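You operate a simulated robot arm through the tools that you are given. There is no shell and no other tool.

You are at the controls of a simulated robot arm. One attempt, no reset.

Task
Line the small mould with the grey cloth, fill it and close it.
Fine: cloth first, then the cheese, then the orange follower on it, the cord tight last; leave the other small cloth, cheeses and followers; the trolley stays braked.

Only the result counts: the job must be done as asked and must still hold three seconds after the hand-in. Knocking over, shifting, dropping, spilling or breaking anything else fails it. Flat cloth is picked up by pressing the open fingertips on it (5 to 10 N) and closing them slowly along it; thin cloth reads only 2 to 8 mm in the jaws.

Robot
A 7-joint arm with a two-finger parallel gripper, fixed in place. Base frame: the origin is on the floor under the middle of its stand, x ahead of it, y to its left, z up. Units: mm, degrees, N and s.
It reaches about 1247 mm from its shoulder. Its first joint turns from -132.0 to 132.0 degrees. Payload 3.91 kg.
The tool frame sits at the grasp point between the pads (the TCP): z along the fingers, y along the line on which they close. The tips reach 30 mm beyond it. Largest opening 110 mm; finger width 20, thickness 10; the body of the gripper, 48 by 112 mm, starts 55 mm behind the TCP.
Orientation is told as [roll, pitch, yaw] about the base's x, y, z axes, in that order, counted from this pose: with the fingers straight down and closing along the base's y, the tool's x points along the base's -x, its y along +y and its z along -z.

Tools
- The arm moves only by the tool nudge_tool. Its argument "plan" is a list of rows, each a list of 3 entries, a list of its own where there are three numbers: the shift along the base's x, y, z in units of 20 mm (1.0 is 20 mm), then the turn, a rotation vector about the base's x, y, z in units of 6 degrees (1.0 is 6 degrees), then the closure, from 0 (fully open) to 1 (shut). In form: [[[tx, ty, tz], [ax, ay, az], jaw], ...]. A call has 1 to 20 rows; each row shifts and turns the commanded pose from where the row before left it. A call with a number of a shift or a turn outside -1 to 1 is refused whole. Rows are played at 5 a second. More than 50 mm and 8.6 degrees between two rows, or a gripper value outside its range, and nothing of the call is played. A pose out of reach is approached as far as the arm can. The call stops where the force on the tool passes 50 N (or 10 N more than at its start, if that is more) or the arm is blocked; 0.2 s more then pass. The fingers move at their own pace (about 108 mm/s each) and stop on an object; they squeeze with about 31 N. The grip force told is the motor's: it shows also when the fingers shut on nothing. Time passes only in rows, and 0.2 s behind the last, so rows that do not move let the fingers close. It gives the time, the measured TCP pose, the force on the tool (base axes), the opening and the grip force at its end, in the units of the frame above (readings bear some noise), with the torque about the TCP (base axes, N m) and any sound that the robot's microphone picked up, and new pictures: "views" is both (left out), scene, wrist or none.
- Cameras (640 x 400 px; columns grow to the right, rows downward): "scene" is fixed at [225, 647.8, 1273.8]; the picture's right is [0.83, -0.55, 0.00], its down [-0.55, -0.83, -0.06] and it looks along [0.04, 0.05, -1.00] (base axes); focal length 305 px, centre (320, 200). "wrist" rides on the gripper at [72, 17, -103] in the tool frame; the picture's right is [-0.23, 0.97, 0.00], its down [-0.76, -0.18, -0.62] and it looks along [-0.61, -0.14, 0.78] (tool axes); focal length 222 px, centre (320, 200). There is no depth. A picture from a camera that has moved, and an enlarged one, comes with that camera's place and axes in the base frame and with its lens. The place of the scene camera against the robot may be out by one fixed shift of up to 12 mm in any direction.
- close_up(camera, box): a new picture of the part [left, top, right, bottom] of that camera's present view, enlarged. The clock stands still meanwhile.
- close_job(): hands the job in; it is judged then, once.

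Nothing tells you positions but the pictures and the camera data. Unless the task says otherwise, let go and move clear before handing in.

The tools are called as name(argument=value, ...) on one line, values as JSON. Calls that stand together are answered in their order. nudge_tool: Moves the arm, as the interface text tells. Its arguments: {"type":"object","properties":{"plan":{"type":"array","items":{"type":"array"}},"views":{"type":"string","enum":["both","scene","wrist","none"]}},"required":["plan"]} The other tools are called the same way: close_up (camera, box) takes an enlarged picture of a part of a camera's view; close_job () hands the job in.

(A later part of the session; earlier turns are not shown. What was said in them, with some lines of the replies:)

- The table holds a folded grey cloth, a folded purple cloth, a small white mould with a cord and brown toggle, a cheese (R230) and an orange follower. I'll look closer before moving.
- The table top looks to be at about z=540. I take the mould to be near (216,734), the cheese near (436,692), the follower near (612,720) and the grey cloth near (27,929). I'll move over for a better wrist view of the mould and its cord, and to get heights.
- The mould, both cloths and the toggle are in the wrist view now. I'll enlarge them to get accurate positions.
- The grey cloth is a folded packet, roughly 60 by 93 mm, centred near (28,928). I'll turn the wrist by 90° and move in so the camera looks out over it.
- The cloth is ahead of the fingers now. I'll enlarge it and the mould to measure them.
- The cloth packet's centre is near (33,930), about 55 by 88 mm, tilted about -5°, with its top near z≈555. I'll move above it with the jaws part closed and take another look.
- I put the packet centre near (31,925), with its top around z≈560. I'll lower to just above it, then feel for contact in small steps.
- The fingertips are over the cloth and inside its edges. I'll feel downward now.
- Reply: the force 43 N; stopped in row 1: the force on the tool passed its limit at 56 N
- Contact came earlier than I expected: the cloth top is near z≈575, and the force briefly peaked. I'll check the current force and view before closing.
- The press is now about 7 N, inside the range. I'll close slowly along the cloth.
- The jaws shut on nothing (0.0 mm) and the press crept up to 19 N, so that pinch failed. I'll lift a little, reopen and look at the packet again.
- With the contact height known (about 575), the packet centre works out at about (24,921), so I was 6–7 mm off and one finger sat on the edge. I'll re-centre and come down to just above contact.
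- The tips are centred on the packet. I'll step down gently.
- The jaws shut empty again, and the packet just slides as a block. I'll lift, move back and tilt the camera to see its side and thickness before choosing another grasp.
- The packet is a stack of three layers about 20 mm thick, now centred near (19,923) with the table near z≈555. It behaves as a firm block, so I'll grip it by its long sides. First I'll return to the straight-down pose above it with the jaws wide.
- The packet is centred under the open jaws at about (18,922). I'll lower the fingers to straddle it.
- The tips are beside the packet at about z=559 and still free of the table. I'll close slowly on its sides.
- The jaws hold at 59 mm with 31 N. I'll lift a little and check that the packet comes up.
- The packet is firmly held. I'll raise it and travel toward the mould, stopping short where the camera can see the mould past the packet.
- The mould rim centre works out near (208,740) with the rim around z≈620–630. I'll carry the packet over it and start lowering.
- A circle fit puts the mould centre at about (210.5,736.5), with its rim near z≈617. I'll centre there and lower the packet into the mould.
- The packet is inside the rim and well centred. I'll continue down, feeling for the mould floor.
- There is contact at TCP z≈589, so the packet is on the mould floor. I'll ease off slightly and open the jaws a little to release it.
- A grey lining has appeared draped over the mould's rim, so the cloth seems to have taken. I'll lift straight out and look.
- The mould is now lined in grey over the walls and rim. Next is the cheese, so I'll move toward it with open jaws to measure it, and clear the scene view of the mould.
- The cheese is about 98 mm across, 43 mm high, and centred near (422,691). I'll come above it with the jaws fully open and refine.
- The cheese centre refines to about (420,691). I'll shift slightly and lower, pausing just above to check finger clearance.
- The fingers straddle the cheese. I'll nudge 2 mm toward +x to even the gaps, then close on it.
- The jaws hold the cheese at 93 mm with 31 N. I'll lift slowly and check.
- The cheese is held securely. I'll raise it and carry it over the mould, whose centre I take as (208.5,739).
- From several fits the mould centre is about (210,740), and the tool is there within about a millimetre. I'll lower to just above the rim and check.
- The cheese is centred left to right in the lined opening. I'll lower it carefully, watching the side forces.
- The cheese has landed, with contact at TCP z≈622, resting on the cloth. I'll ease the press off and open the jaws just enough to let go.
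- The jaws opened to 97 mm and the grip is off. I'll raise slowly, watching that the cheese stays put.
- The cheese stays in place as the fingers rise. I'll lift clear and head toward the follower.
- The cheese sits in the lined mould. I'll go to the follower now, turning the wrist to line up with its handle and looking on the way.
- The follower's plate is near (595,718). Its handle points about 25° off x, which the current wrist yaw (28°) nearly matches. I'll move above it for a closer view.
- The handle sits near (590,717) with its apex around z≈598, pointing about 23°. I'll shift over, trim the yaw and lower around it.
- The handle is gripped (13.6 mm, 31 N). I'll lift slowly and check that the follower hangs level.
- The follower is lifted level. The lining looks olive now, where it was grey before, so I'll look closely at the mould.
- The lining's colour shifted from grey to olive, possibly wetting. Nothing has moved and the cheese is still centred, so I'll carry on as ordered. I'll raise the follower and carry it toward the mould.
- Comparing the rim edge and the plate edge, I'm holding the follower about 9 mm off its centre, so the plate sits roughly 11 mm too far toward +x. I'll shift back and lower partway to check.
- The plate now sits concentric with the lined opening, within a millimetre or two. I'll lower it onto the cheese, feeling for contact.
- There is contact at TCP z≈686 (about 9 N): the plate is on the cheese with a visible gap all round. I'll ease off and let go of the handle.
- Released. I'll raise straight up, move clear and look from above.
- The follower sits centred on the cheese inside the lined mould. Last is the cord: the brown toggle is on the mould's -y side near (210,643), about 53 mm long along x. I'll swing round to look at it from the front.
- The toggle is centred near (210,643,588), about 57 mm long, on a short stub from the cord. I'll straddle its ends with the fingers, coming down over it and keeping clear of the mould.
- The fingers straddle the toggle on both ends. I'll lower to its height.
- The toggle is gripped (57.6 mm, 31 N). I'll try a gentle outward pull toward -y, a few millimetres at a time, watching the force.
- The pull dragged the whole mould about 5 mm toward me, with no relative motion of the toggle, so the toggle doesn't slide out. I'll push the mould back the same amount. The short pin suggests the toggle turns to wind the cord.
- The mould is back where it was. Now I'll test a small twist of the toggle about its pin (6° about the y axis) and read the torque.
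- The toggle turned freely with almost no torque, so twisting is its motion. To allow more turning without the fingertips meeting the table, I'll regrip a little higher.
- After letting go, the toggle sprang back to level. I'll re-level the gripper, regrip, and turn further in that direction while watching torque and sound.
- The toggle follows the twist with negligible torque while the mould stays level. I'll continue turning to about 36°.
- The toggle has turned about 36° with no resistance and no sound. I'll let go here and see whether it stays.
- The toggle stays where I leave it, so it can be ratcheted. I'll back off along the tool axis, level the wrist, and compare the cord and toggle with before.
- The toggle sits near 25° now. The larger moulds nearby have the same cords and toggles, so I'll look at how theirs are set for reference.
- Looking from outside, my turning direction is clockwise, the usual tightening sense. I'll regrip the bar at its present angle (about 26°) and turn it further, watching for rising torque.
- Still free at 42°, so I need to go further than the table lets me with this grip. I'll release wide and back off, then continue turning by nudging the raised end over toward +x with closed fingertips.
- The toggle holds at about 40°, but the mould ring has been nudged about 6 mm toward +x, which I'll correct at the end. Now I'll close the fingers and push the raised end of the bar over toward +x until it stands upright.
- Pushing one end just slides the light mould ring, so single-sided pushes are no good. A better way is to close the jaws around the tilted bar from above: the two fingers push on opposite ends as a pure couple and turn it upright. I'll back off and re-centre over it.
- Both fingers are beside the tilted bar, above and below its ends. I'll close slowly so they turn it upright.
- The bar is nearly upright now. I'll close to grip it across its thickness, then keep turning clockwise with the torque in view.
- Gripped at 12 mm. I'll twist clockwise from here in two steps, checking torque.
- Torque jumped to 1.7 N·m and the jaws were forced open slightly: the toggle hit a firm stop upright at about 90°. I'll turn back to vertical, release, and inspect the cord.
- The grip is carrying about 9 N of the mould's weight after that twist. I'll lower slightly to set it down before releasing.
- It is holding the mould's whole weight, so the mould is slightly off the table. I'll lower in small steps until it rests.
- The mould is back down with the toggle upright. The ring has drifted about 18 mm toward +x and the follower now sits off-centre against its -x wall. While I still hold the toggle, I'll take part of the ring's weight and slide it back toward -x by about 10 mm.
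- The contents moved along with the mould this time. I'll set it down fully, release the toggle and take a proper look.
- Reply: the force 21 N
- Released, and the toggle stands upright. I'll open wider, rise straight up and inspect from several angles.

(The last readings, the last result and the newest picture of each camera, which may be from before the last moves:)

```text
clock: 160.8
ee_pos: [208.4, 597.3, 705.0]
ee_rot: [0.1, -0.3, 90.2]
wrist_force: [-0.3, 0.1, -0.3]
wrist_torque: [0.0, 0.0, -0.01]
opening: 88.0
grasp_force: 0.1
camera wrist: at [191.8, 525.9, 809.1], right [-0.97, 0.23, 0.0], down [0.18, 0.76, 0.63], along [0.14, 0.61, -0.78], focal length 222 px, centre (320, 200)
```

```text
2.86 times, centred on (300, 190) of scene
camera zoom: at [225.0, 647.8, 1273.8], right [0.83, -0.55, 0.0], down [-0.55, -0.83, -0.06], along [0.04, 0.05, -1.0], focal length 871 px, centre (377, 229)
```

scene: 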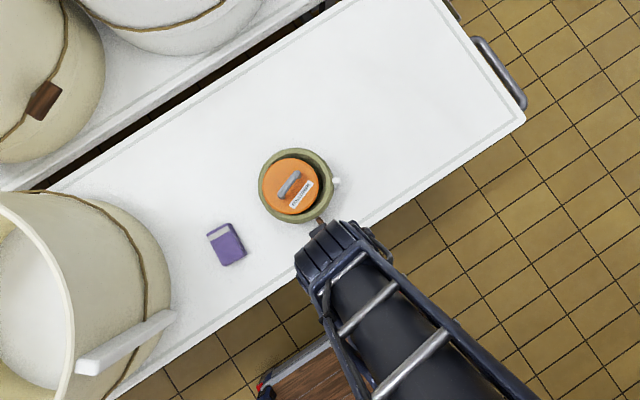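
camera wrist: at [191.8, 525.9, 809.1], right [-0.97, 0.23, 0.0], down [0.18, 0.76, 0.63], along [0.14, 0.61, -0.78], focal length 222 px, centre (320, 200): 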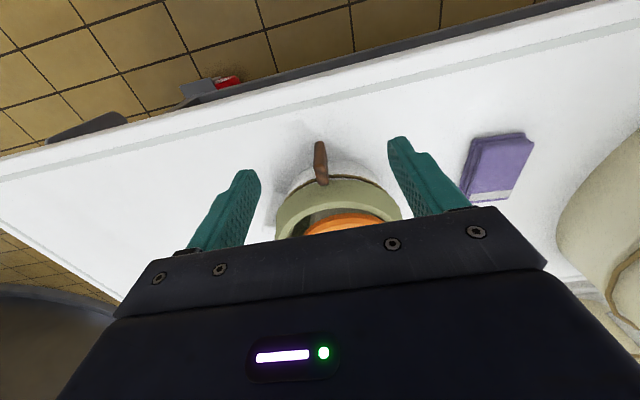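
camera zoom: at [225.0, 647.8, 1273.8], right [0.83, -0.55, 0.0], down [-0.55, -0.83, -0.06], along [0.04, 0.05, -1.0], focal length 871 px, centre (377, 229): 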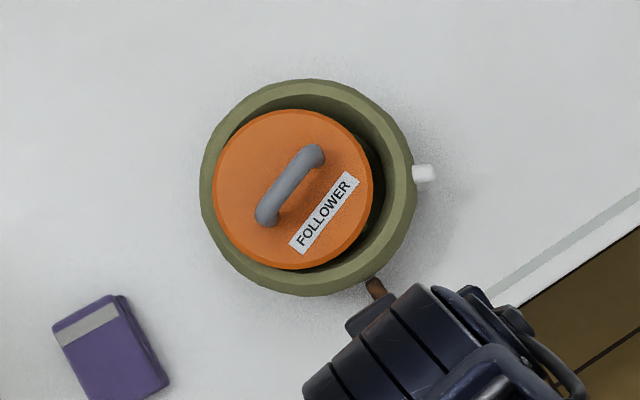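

The toggle is upright and the cord looks drawn in. The ring is about 9 mm off centre from the follower, in line with the mould's peg, so a gentle push inward on the peg's end should re-centre it and also bring the mould back to its original spot. I'll go round to the peg with closed, tilted fingers.

nudge_tool(plan=[[[0.84, 0.5, 0.2], [0, 0, -0.7], 0.5], [[0.84, 0.55, 0], [0, 0, -0.7], 1.0], [[0.84, 0.55, 0], [0, 0, -0.7], 1.0], [[0.84, 0.55, 0], [0, 0, -0.7], 1.0], [[0.84, 0.55, 0], [0, 0, -0.7], 1.0], [[0.84, 0.55, 0], [0, 0, -0.67], 1.0], [[0.84, 0.55, 0], [0.42, 0.9, 0], 1.0], [[0.84, 0.55, 0], [0.42, 0.9, 0], 1.0], [[0, 0, 0], [0.42, 0.9, 0], 1.0], [[0, 0, -0.2], [0.42, 0.9, 0], 1.0], [[0, 0, -0.2], [0.42, 0.93, 0], 1.0], [[0, 0, 0], [0, 0, 0], 1.0]], views="both")

close_up(camera="scene", box=[220, 120, 380, 260])

```text
clock: 163.4
ee_pos: [341.7, 684.2, 700.1]
ee_rot: [30.0, -0.1, 65.0]
wrist_force: [0.4, -0.5, -0.7]
wrist_torque: [0.02, 0.03, -0.02]
opening: 0.0
grasp_force: 31.0
camera wrist: at [344.7, 603.8, 798.9], right [-0.67, 0.56, 0.49], down [0.74, 0.49, 0.45], along [0.01, 0.67, -0.75], focal length 222 px, centre (320, 200)
```

scene: 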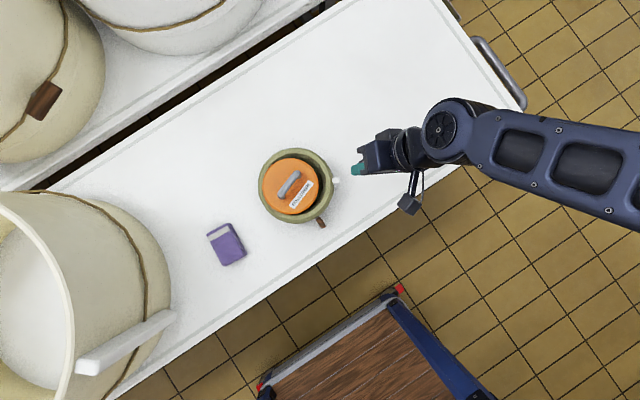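
wrist: 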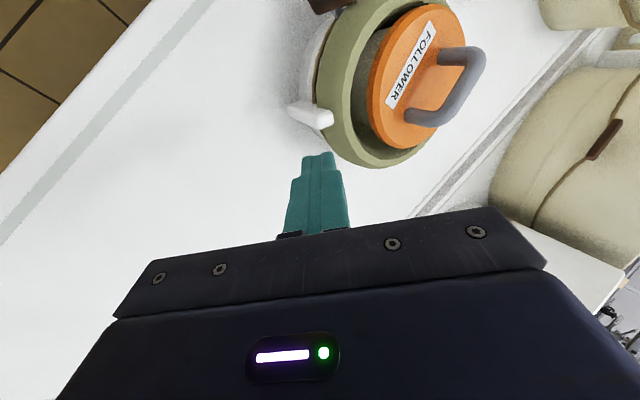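

```text
2.86 times, centred on (300, 190) of scene
camera zoom: at [225.0, 647.8, 1273.8], right [0.83, -0.55, 0.0], down [-0.55, -0.83, -0.06], along [0.04, 0.05, -1.0], focal length 871 px, centre (377, 229)
```

zoom: 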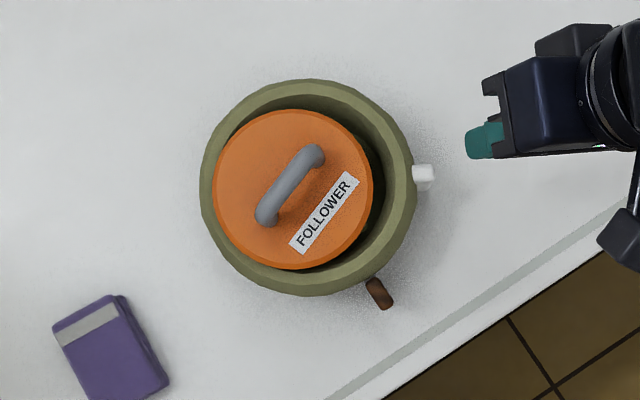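

close_up(camera="wrist", box=[270, 0, 510, 170])

```text
2.35 times, centred on (390, 85) of wrist
camera zoom: at [344.7, 603.8, 798.9], right [-0.67, 0.56, 0.49], down [0.74, 0.49, 0.45], along [0.01, 0.67, -0.75], focal length 523 px, centre (155, 471)
```

zoom: 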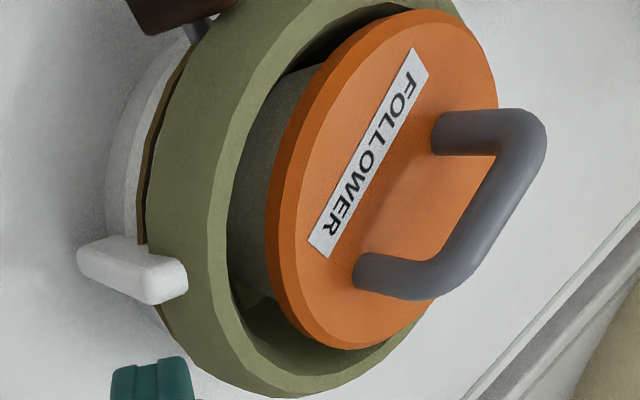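

The follower sits flat on the cheese, just off centre. I'll lower beside the peg's end and check the spacing before pushing.

nudge_tool(plan=[[[0, 0, -0.8], [0, 0, 0], 1.0], [[0, 0, -0.9], [0, 0, 0], 1.0], [[0, 0, -0.9], [0, 0, 0], 1.0], [[0, 0, -0.9], [0, 0, 0], 1.0], [[0, 0, -0.9], [0, 0, 0], 1.0], [[0, 0, -0.7], [0, 0, 0], 1.0], [[0, 0, 0], [0, 0, 0], 1.0]], views="both")

close_up(camera="wrist", box=[220, 40, 460, 210])

close_up(camera="scene", box=[280, 110, 400, 220])

```text
clock: 165.0
ee_pos: [339.8, 685.3, 598.9]
ee_rot: [30.0, -0.2, 64.9]
wrist_force: [-0.5, -0.1, -0.5]
wrist_torque: [-0.01, 0.01, 0.0]
opening: 0.1
grasp_force: 31.3
camera wrist: at [343.5, 604.0, 697.1], right [-0.67, 0.56, 0.49], down [0.74, 0.49, 0.45], along [0.02, 0.67, -0.75], focal length 222 px, centre (320, 200)
```

scene: 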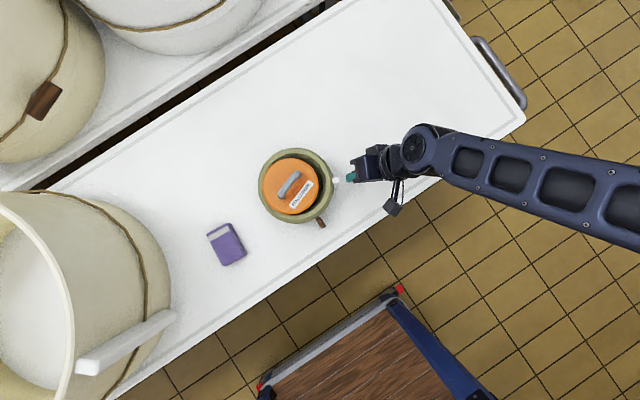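
wrist: 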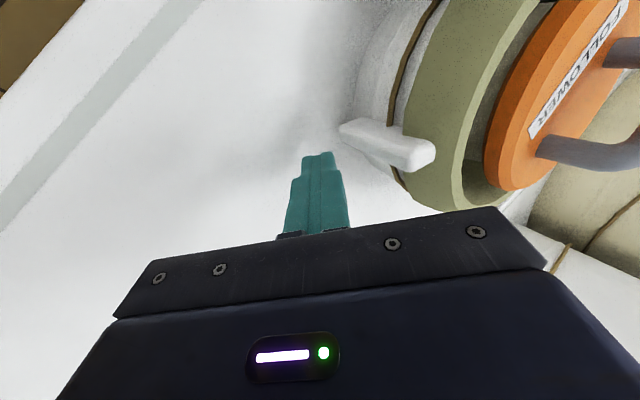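

```text
2.35 times, centred on (340, 125) of wrist
camera zoom: at [343.5, 604.0, 697.1], right [-0.67, 0.56, 0.49], down [0.74, 0.49, 0.45], along [0.02, 0.67, -0.75], focal length 523 px, centre (273, 376)
```

zoom: 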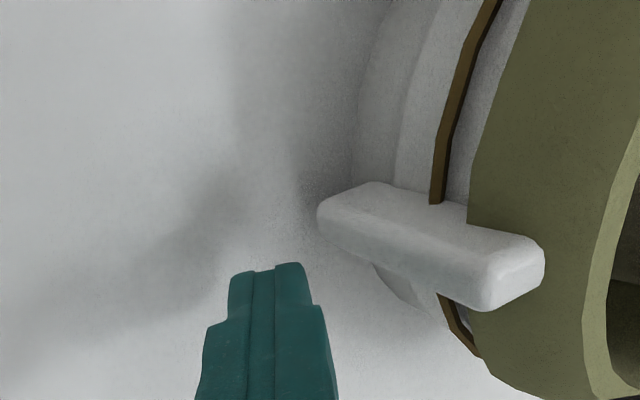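

```text
3.64 times, centred on (340, 165) of scene
camera zoom: at [225.0, 647.8, 1273.8], right [0.83, -0.55, 0.0], down [-0.55, -0.83, -0.06], along [0.04, 0.05, -1.0], focal length 1108 px, centre (247, 327)
```

zoom: 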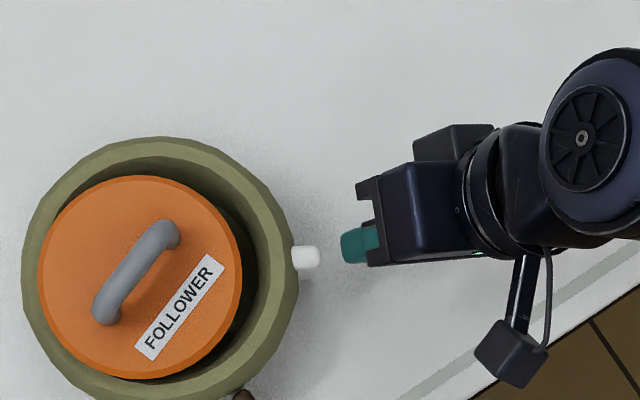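

The "peg" is actually a small upright lug on the wall, and the fingertip is about 14 mm off its face. I'll align with it and push inward gently, in small steps.

nudge_tool(plan=[[[-0.15, -0.25, 0], [0, 0, 0], 1.0], [[-0.22, 0.11, 0], [0, 0, 0], 1.0], [[-0.22, 0.11, 0], [0, 0, 0], 1.0], [[-0.1, 0.05, 0], [0, 0, 0], 1.0], [[0, 0, 0], [0, 0, 0], 1.0]], views="none")

close_up(camera="scene", box=[280, 110, 400, 220])

```text
clock: 166.2
ee_pos: [329.7, 686.5, 597.0]
ee_rot: [29.9, -0.2, 65.0]
wrist_force: [0.5, -1.3, -0.9]
wrist_torque: [0.01, -0.05, 0.04]
opening: 0.0
grasp_force: 30.6
```

```text
3.64 times, centred on (340, 165) of scene
camera zoom: at [225.0, 647.8, 1273.8], right [0.83, -0.55, 0.0], down [-0.55, -0.83, -0.06], along [0.04, 0.05, -1.0], focal length 1108 px, centre (247, 327)
```

zoom: 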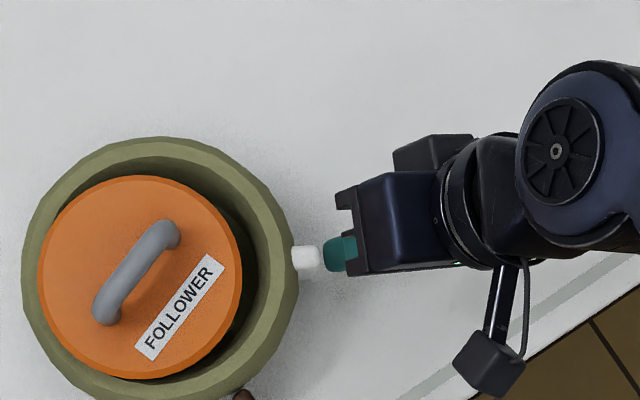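

nudge_tool(plan=[[[-0.068, 0.032, 0], [0, 0, 0], 1.0], [[-0.068, 0.032, 0], [0, 0, 0], 1.0], [[-0.068, 0.032, 0], [0, 0, 0], 1.0], [[0, 0, 0], [0, 0, 0], 1.0]], views="none")

close_up(camera="scene", box=[220, 120, 380, 260])

```text
clock: 167.2
ee_pos: [325.4, 688.2, 598.2]
ee_rot: [30.0, -0.2, 64.9]
wrist_force: [0.3, -0.3, 0.5]
wrist_torque: [0.02, 0.0, 0.02]
opening: 0.0
grasp_force: 31.5
```

```text
2.86 times, centred on (300, 190) of scene
camera zoom: at [225.0, 647.8, 1273.8], right [0.83, -0.55, 0.0], down [-0.55, -0.83, -0.06], along [0.04, 0.05, -1.0], focal length 871 px, centre (377, 229)
```

zoom: 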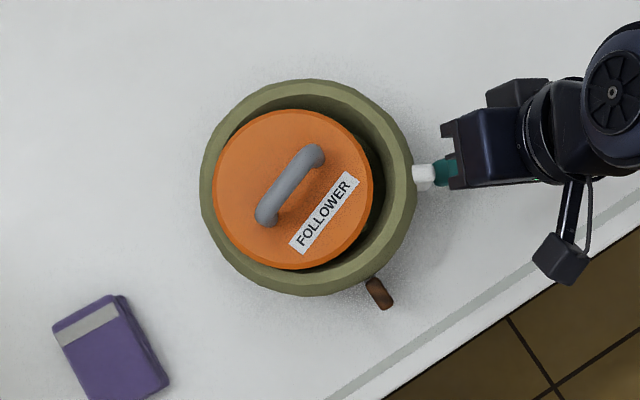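

nudge_tool(plan=[[[-0.068, 0.032, 0], [0, 0, 0], 1.0], [[-0.068, 0.032, 0], [0, 0, 0], 1.0], [[-0.068, 0.032, 0], [0, 0, 0], 1.0], [[0, 0, 0], [0, 0, 0], 1.0]], views="none")

close_up(camera="scene", box=[220, 120, 380, 260])

```text
clock: 168.2
ee_pos: [321.3, 689.0, 598.3]
ee_rot: [30.0, -0.2, 65.0]
wrist_force: [1.8, -1.6, -0.9]
wrist_torque: [-0.03, -0.06, 0.01]
opening: 0.1
grasp_force: 31.1
```

```text
2.86 times, centred on (300, 190) of scene
camera zoom: at [225.0, 647.8, 1273.8], right [0.83, -0.55, 0.0], down [-0.55, -0.83, -0.06], along [0.04, 0.05, -1.0], focal length 871 px, centre (377, 229)
```

zoom: 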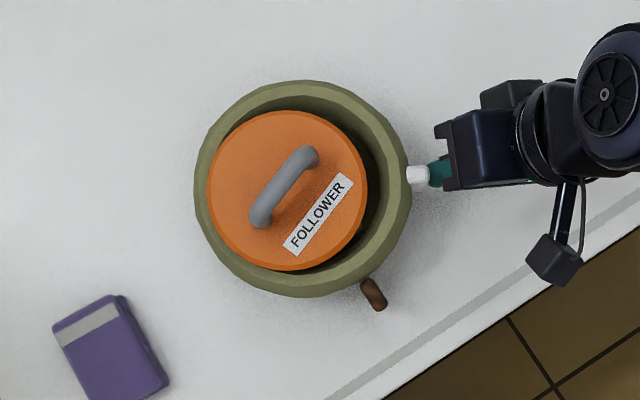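

The mould is now within about 4 mm of its original place, and its contents moved with it as one unit, unlike before the toggle was turned, which suggests the cord now holds. I'll back away and compare the cord from the same front viewpoint as before.

nudge_tool(plan=[[[0.3, -0.15, 0], [0, 0, 0], 1.0], [[0.6, -0.3, 0.3], [0, 0, 0], 1.0], [[0.5, -0.3, 0.8], [-0.42, -0.9, 0], 0.8], [[0, -0.4, 1], [-0.42, -0.9, 0], 0.6], [[-0.5, -0.6, 1], [-0.42, -0.9, 0.6], 0.4], [[-0.9, -0.8, 1], [-0.42, -0.9, 0.6], 0.2], [[-0.9, -0.8, 1], [-0.42, -0.93, 0.6], 0.2], [[-0.9, -0.6, 0.5], [0, 0, 0.6], 0.2], [[-0.9, -0.5, 0.2], [0, 0, 0.6], 0.2], [[-0.9, -0.3, 0.3], [0, 0, 0.6], 0.2], [[-0.9, -0.1, 0], [0, 0, 0.57], 0.2], [[-0.9, 0, 0], [0, 0, 0], 0.2], [[-0.2, 0, 0], [0, 0, 0], 0.2], [[0, 0, 0], [0, 0, 0], 0.2]], views="both")

close_up(camera="wrist", box=[200, 60, 460, 230])

close_up(camera="scene", box=[220, 120, 380, 260])

```text
clock: 171.2
ee_pos: [208.0, 592.2, 721.4]
ee_rot: [0.2, 1.3, 89.9]
wrist_force: [-0.3, -0.9, -0.2]
wrist_torque: [0.03, -0.01, 0.01]
opening: 87.9
grasp_force: 0.0
camera wrist: at [191.8, 523.4, 827.5], right [-0.97, 0.23, 0.0], down [0.18, 0.78, 0.6], along [0.14, 0.59, -0.8], focal length 222 px, centre (320, 200)
```

scene: 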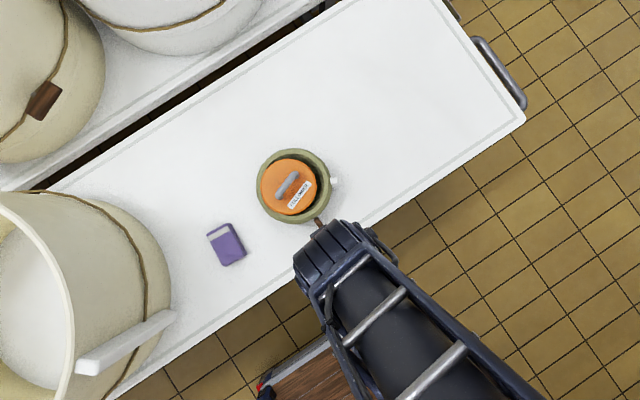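
wrist: 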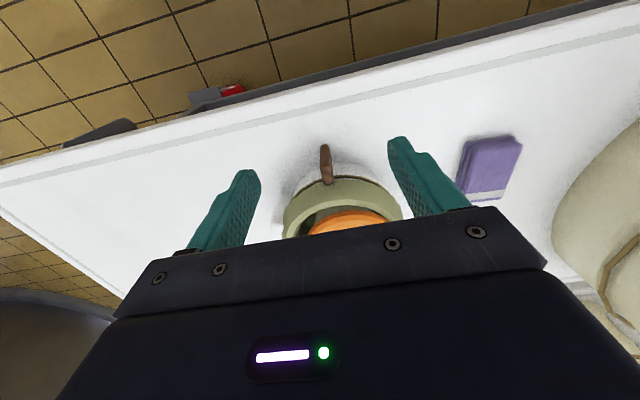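

```text
2.35 times, centred on (330, 145) of wrist
camera zoom: at [191.8, 523.4, 827.5], right [-0.97, 0.23, 0.0], down [0.18, 0.78, 0.6], along [0.14, 0.59, -0.8], focal length 523 px, centre (296, 329)
```

zoom: 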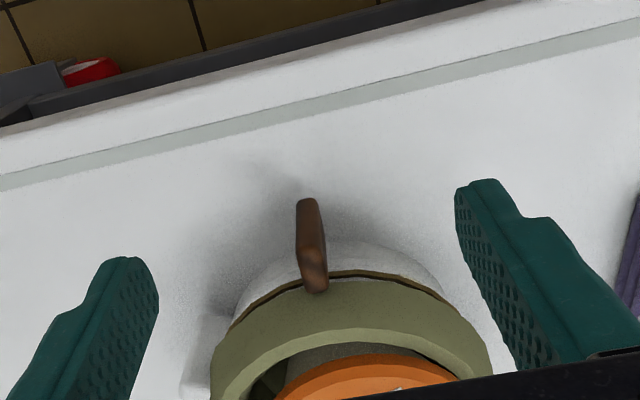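

```text
2.86 times, centred on (300, 190) of scene
camera zoom: at [225.0, 647.8, 1273.8], right [0.83, -0.55, 0.0], down [-0.55, -0.83, -0.06], along [0.04, 0.05, -1.0], focal length 871 px, centre (377, 229)
```

zoom: 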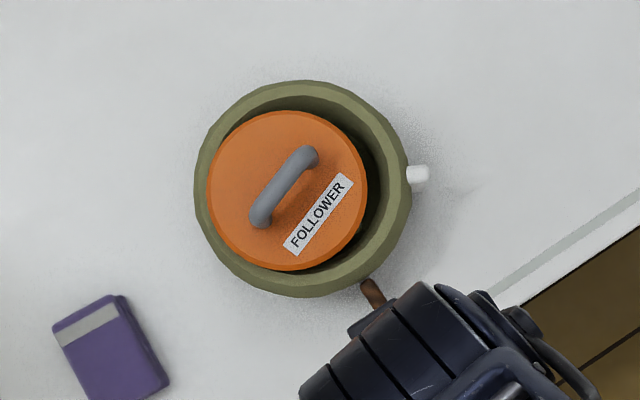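

The cord has visibly drawn in against the wall compared with the earlier view, where it stood out nearly as wide as the cloth skirt. The toggle stays upright on its own. I'll take a lower-angle look to check that the follower is flat and seated.

nudge_tool(plan=[[[0, -0.5, 0.2], [0.7, 0, 0], 0.2], [[0, -0.5, 0], [0.8, 0, 0], 0.2], [[0, -0.5, 0], [0.8, 0, 0], 0.2], [[0, -0.4, 0], [0.8, 0, 0], 0.2], [[0, -0.3, -0.2], [0.8, 0, 0], 0.2], [[0, 0, -0.3], [0.5, 0, 0], 0.2], [[0, 0, 0], [0, 0, 0], 0.2]], views="both")

close_up(camera="wrist", box=[240, 80, 400, 200])

```text
clock: 172.8
ee_pos: [209.6, 548.4, 713.6]
ee_rot: [0.2, -25.2, 89.9]
wrist_force: [-0.1, 0.5, -0.6]
wrist_torque: [-0.02, -0.03, 0.02]
opening: 87.8
grasp_force: 0.0
camera wrist: at [192.3, 440.8, 777.6], right [-0.97, 0.21, 0.1], down [0.18, 0.43, 0.89], along [0.14, 0.88, -0.45], focal length 222 px, centre (320, 200)
```

scene: 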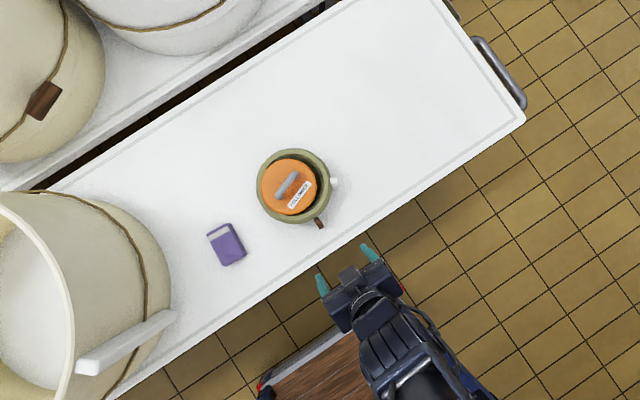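
wrist: 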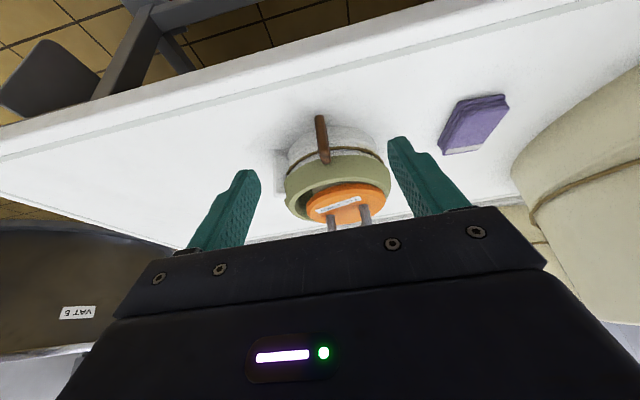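

```text
3.33 times, centred on (320, 140) of wrist
camera zoom: at [192.3, 440.8, 777.6], right [-0.97, 0.21, 0.1], down [0.18, 0.43, 0.89], along [0.14, 0.88, -0.45], focal length 740 px, centre (320, 400)
```

zoom: 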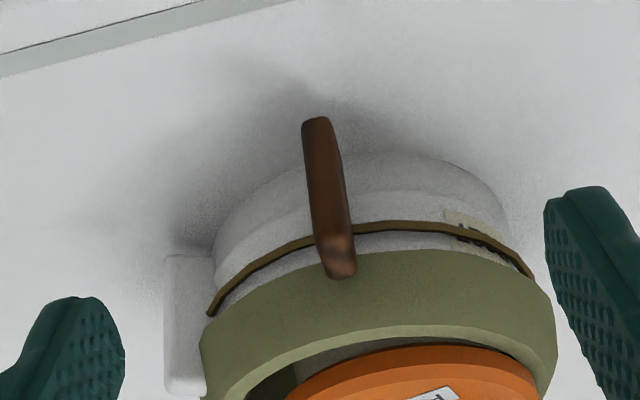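

close_up(camera="wrist", box=[270, 140, 410, 235])

```text
4.21 times, centred on (340, 188) of wrist
camera zoom: at [192.3, 440.8, 777.6], right [-0.97, 0.21, 0.1], down [0.18, 0.43, 0.89], along [0.14, 0.88, -0.45], focal length 935 px, centre (236, 253)
```

zoom: 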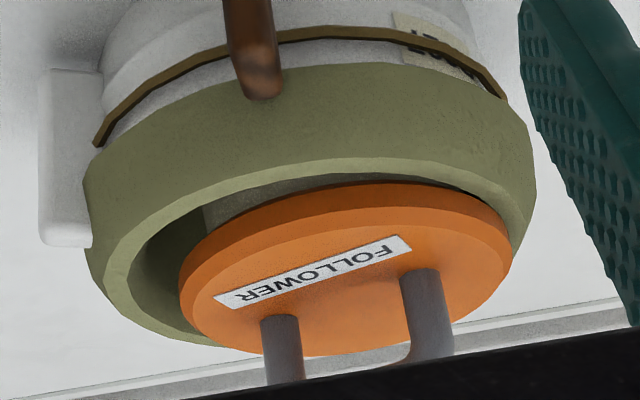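

The front view shows the cord snug below the cloth skirt and the toggle upright. The follower lies flat on the cheese, about 9 mm off the mould's centre but stable. I'll retreat well clear, wait a moment and take a last look.

nudge_tool(plan=[[[0, -0.3, 0.5], [-0.5, 0, 0], 0.2], [[0, -0.3, 1], [-0.8, 0, 0], 0.2], [[0, -0.2, 1], [-0.8, 0, 0], 0.2], [[0, 0, 1], [-0.8, 0, 0], 0.2], [[0, 0, 1], [-0.8, 0, 0], 0.2], [[0, 0, 0.5], [-0.5, 0, 0], 0.2], [[0, 0, 0], [0, 0, 0], 0.2], [[0, 0, 0], [0, 0, 0], 0.2], [[0, 0, 0], [0, 0, 0], 0.2], [[0, 0, 0], [0, 0, 0], 0.2], [[0, 0, 0], [0, 0, 0], 0.2], [[0, 0, 0], [0, 0, 0], 0.2]], views="both")

close_up(camera="scene", box=[220, 120, 380, 260])

close_up(camera="wrist", box=[240, 60, 440, 210])

```text
clock: 175.4
ee_pos: [206.4, 531.8, 813.8]
ee_rot: [0.1, 0.3, 89.8]
wrist_force: [-0.1, -0.7, 0.1]
wrist_torque: [-0.02, 0.0, -0.03]
opening: 88.1
grasp_force: 0.0
camera wrist: at [191.0, 460.0, 919.1], right [-0.97, 0.23, 0.0], down [0.18, 0.76, 0.62], along [0.14, 0.6, -0.78], focal length 222 px, centre (320, 200)
```

scene: 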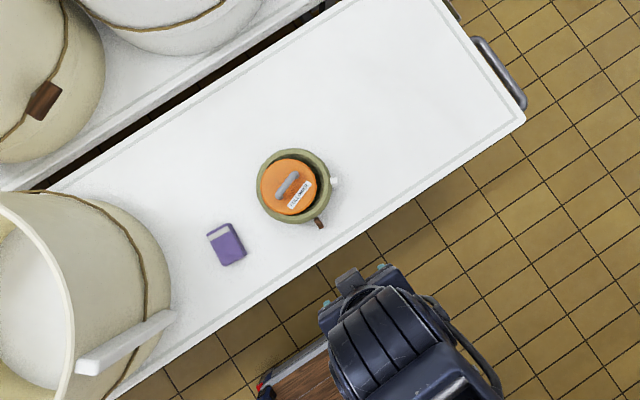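
wrist: 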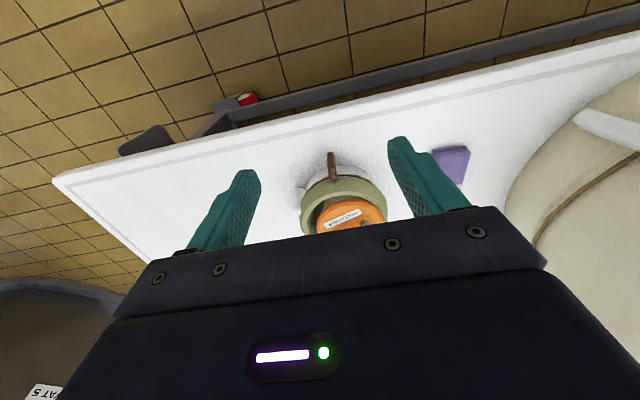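

```text
2.86 times, centred on (300, 190) of scene
camera zoom: at [225.0, 647.8, 1273.8], right [0.83, -0.55, 0.0], down [-0.55, -0.83, -0.06], along [0.04, 0.05, -1.0], focal length 871 px, centre (377, 229)
```

zoom: 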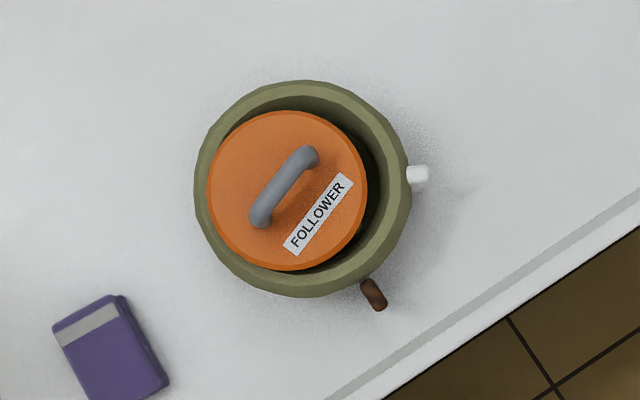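

```text
2.67 times, centred on (340, 135) of wrist
camera zoom: at [191.0, 460.0, 919.1], right [-0.97, 0.23, 0.0], down [0.18, 0.76, 0.62], along [0.14, 0.6, -0.78], focal length 592 px, centre (267, 373)
```

zoom: 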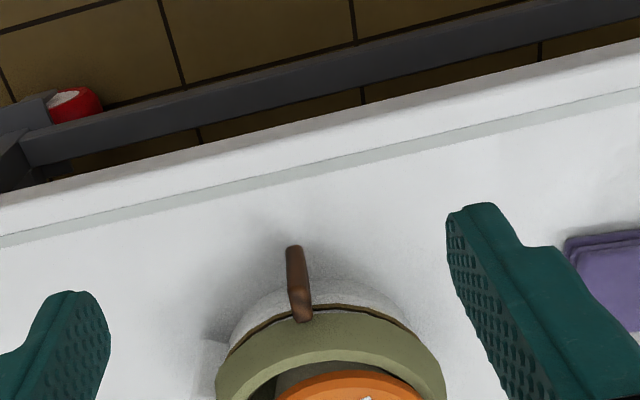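

The scene is steady. The mould is lined and filled, the follower is on the cheese, the cord is tight with its toggle upright, the purple cloth is untouched and the arm is clear. I'm handing in.

close_job()

```text
The job is handed in.
```

I've handed the job in: the small mould is lined with the grey cloth, filled with the R230 cheese, covered with the orange follower and closed. The cord went tight last, with its toggle turned a quarter turn to its stop, and the toggle stayed upright after I let go. I haven't seen the judging result.

- **Follower and cheese off centre:** Turning the toggle slid the mould about under the cheese. The follower now sits about 9 mm off the mould's centre. The cheese is probably off by a similar amount, though I couldn't measure it under the follower. The follower lies flat on the cheese, slightly above the rim rather than down inside the mould.
- **Mould position:** The mould slid and was briefly lifted just off the table while I worked the toggle. I pushed it back to within about 4 mm of where it started.
- **Cloth:** The grey cloth would not pinch from above, so I gripped the folded packet by its sides and set it in. A lining then appeared over the mould's walls and rim, but the folded packet was still visible on the floor under the cheese. The lining turned from grey to olive partway through. I don't know why.
- **Cord:** I judged it tight because it looks drawn in closer to the mould than before. I heard no click.

I didn't touch the purple cloth, the large moulds or the trolley brakes. The arm is open and clear of the table.
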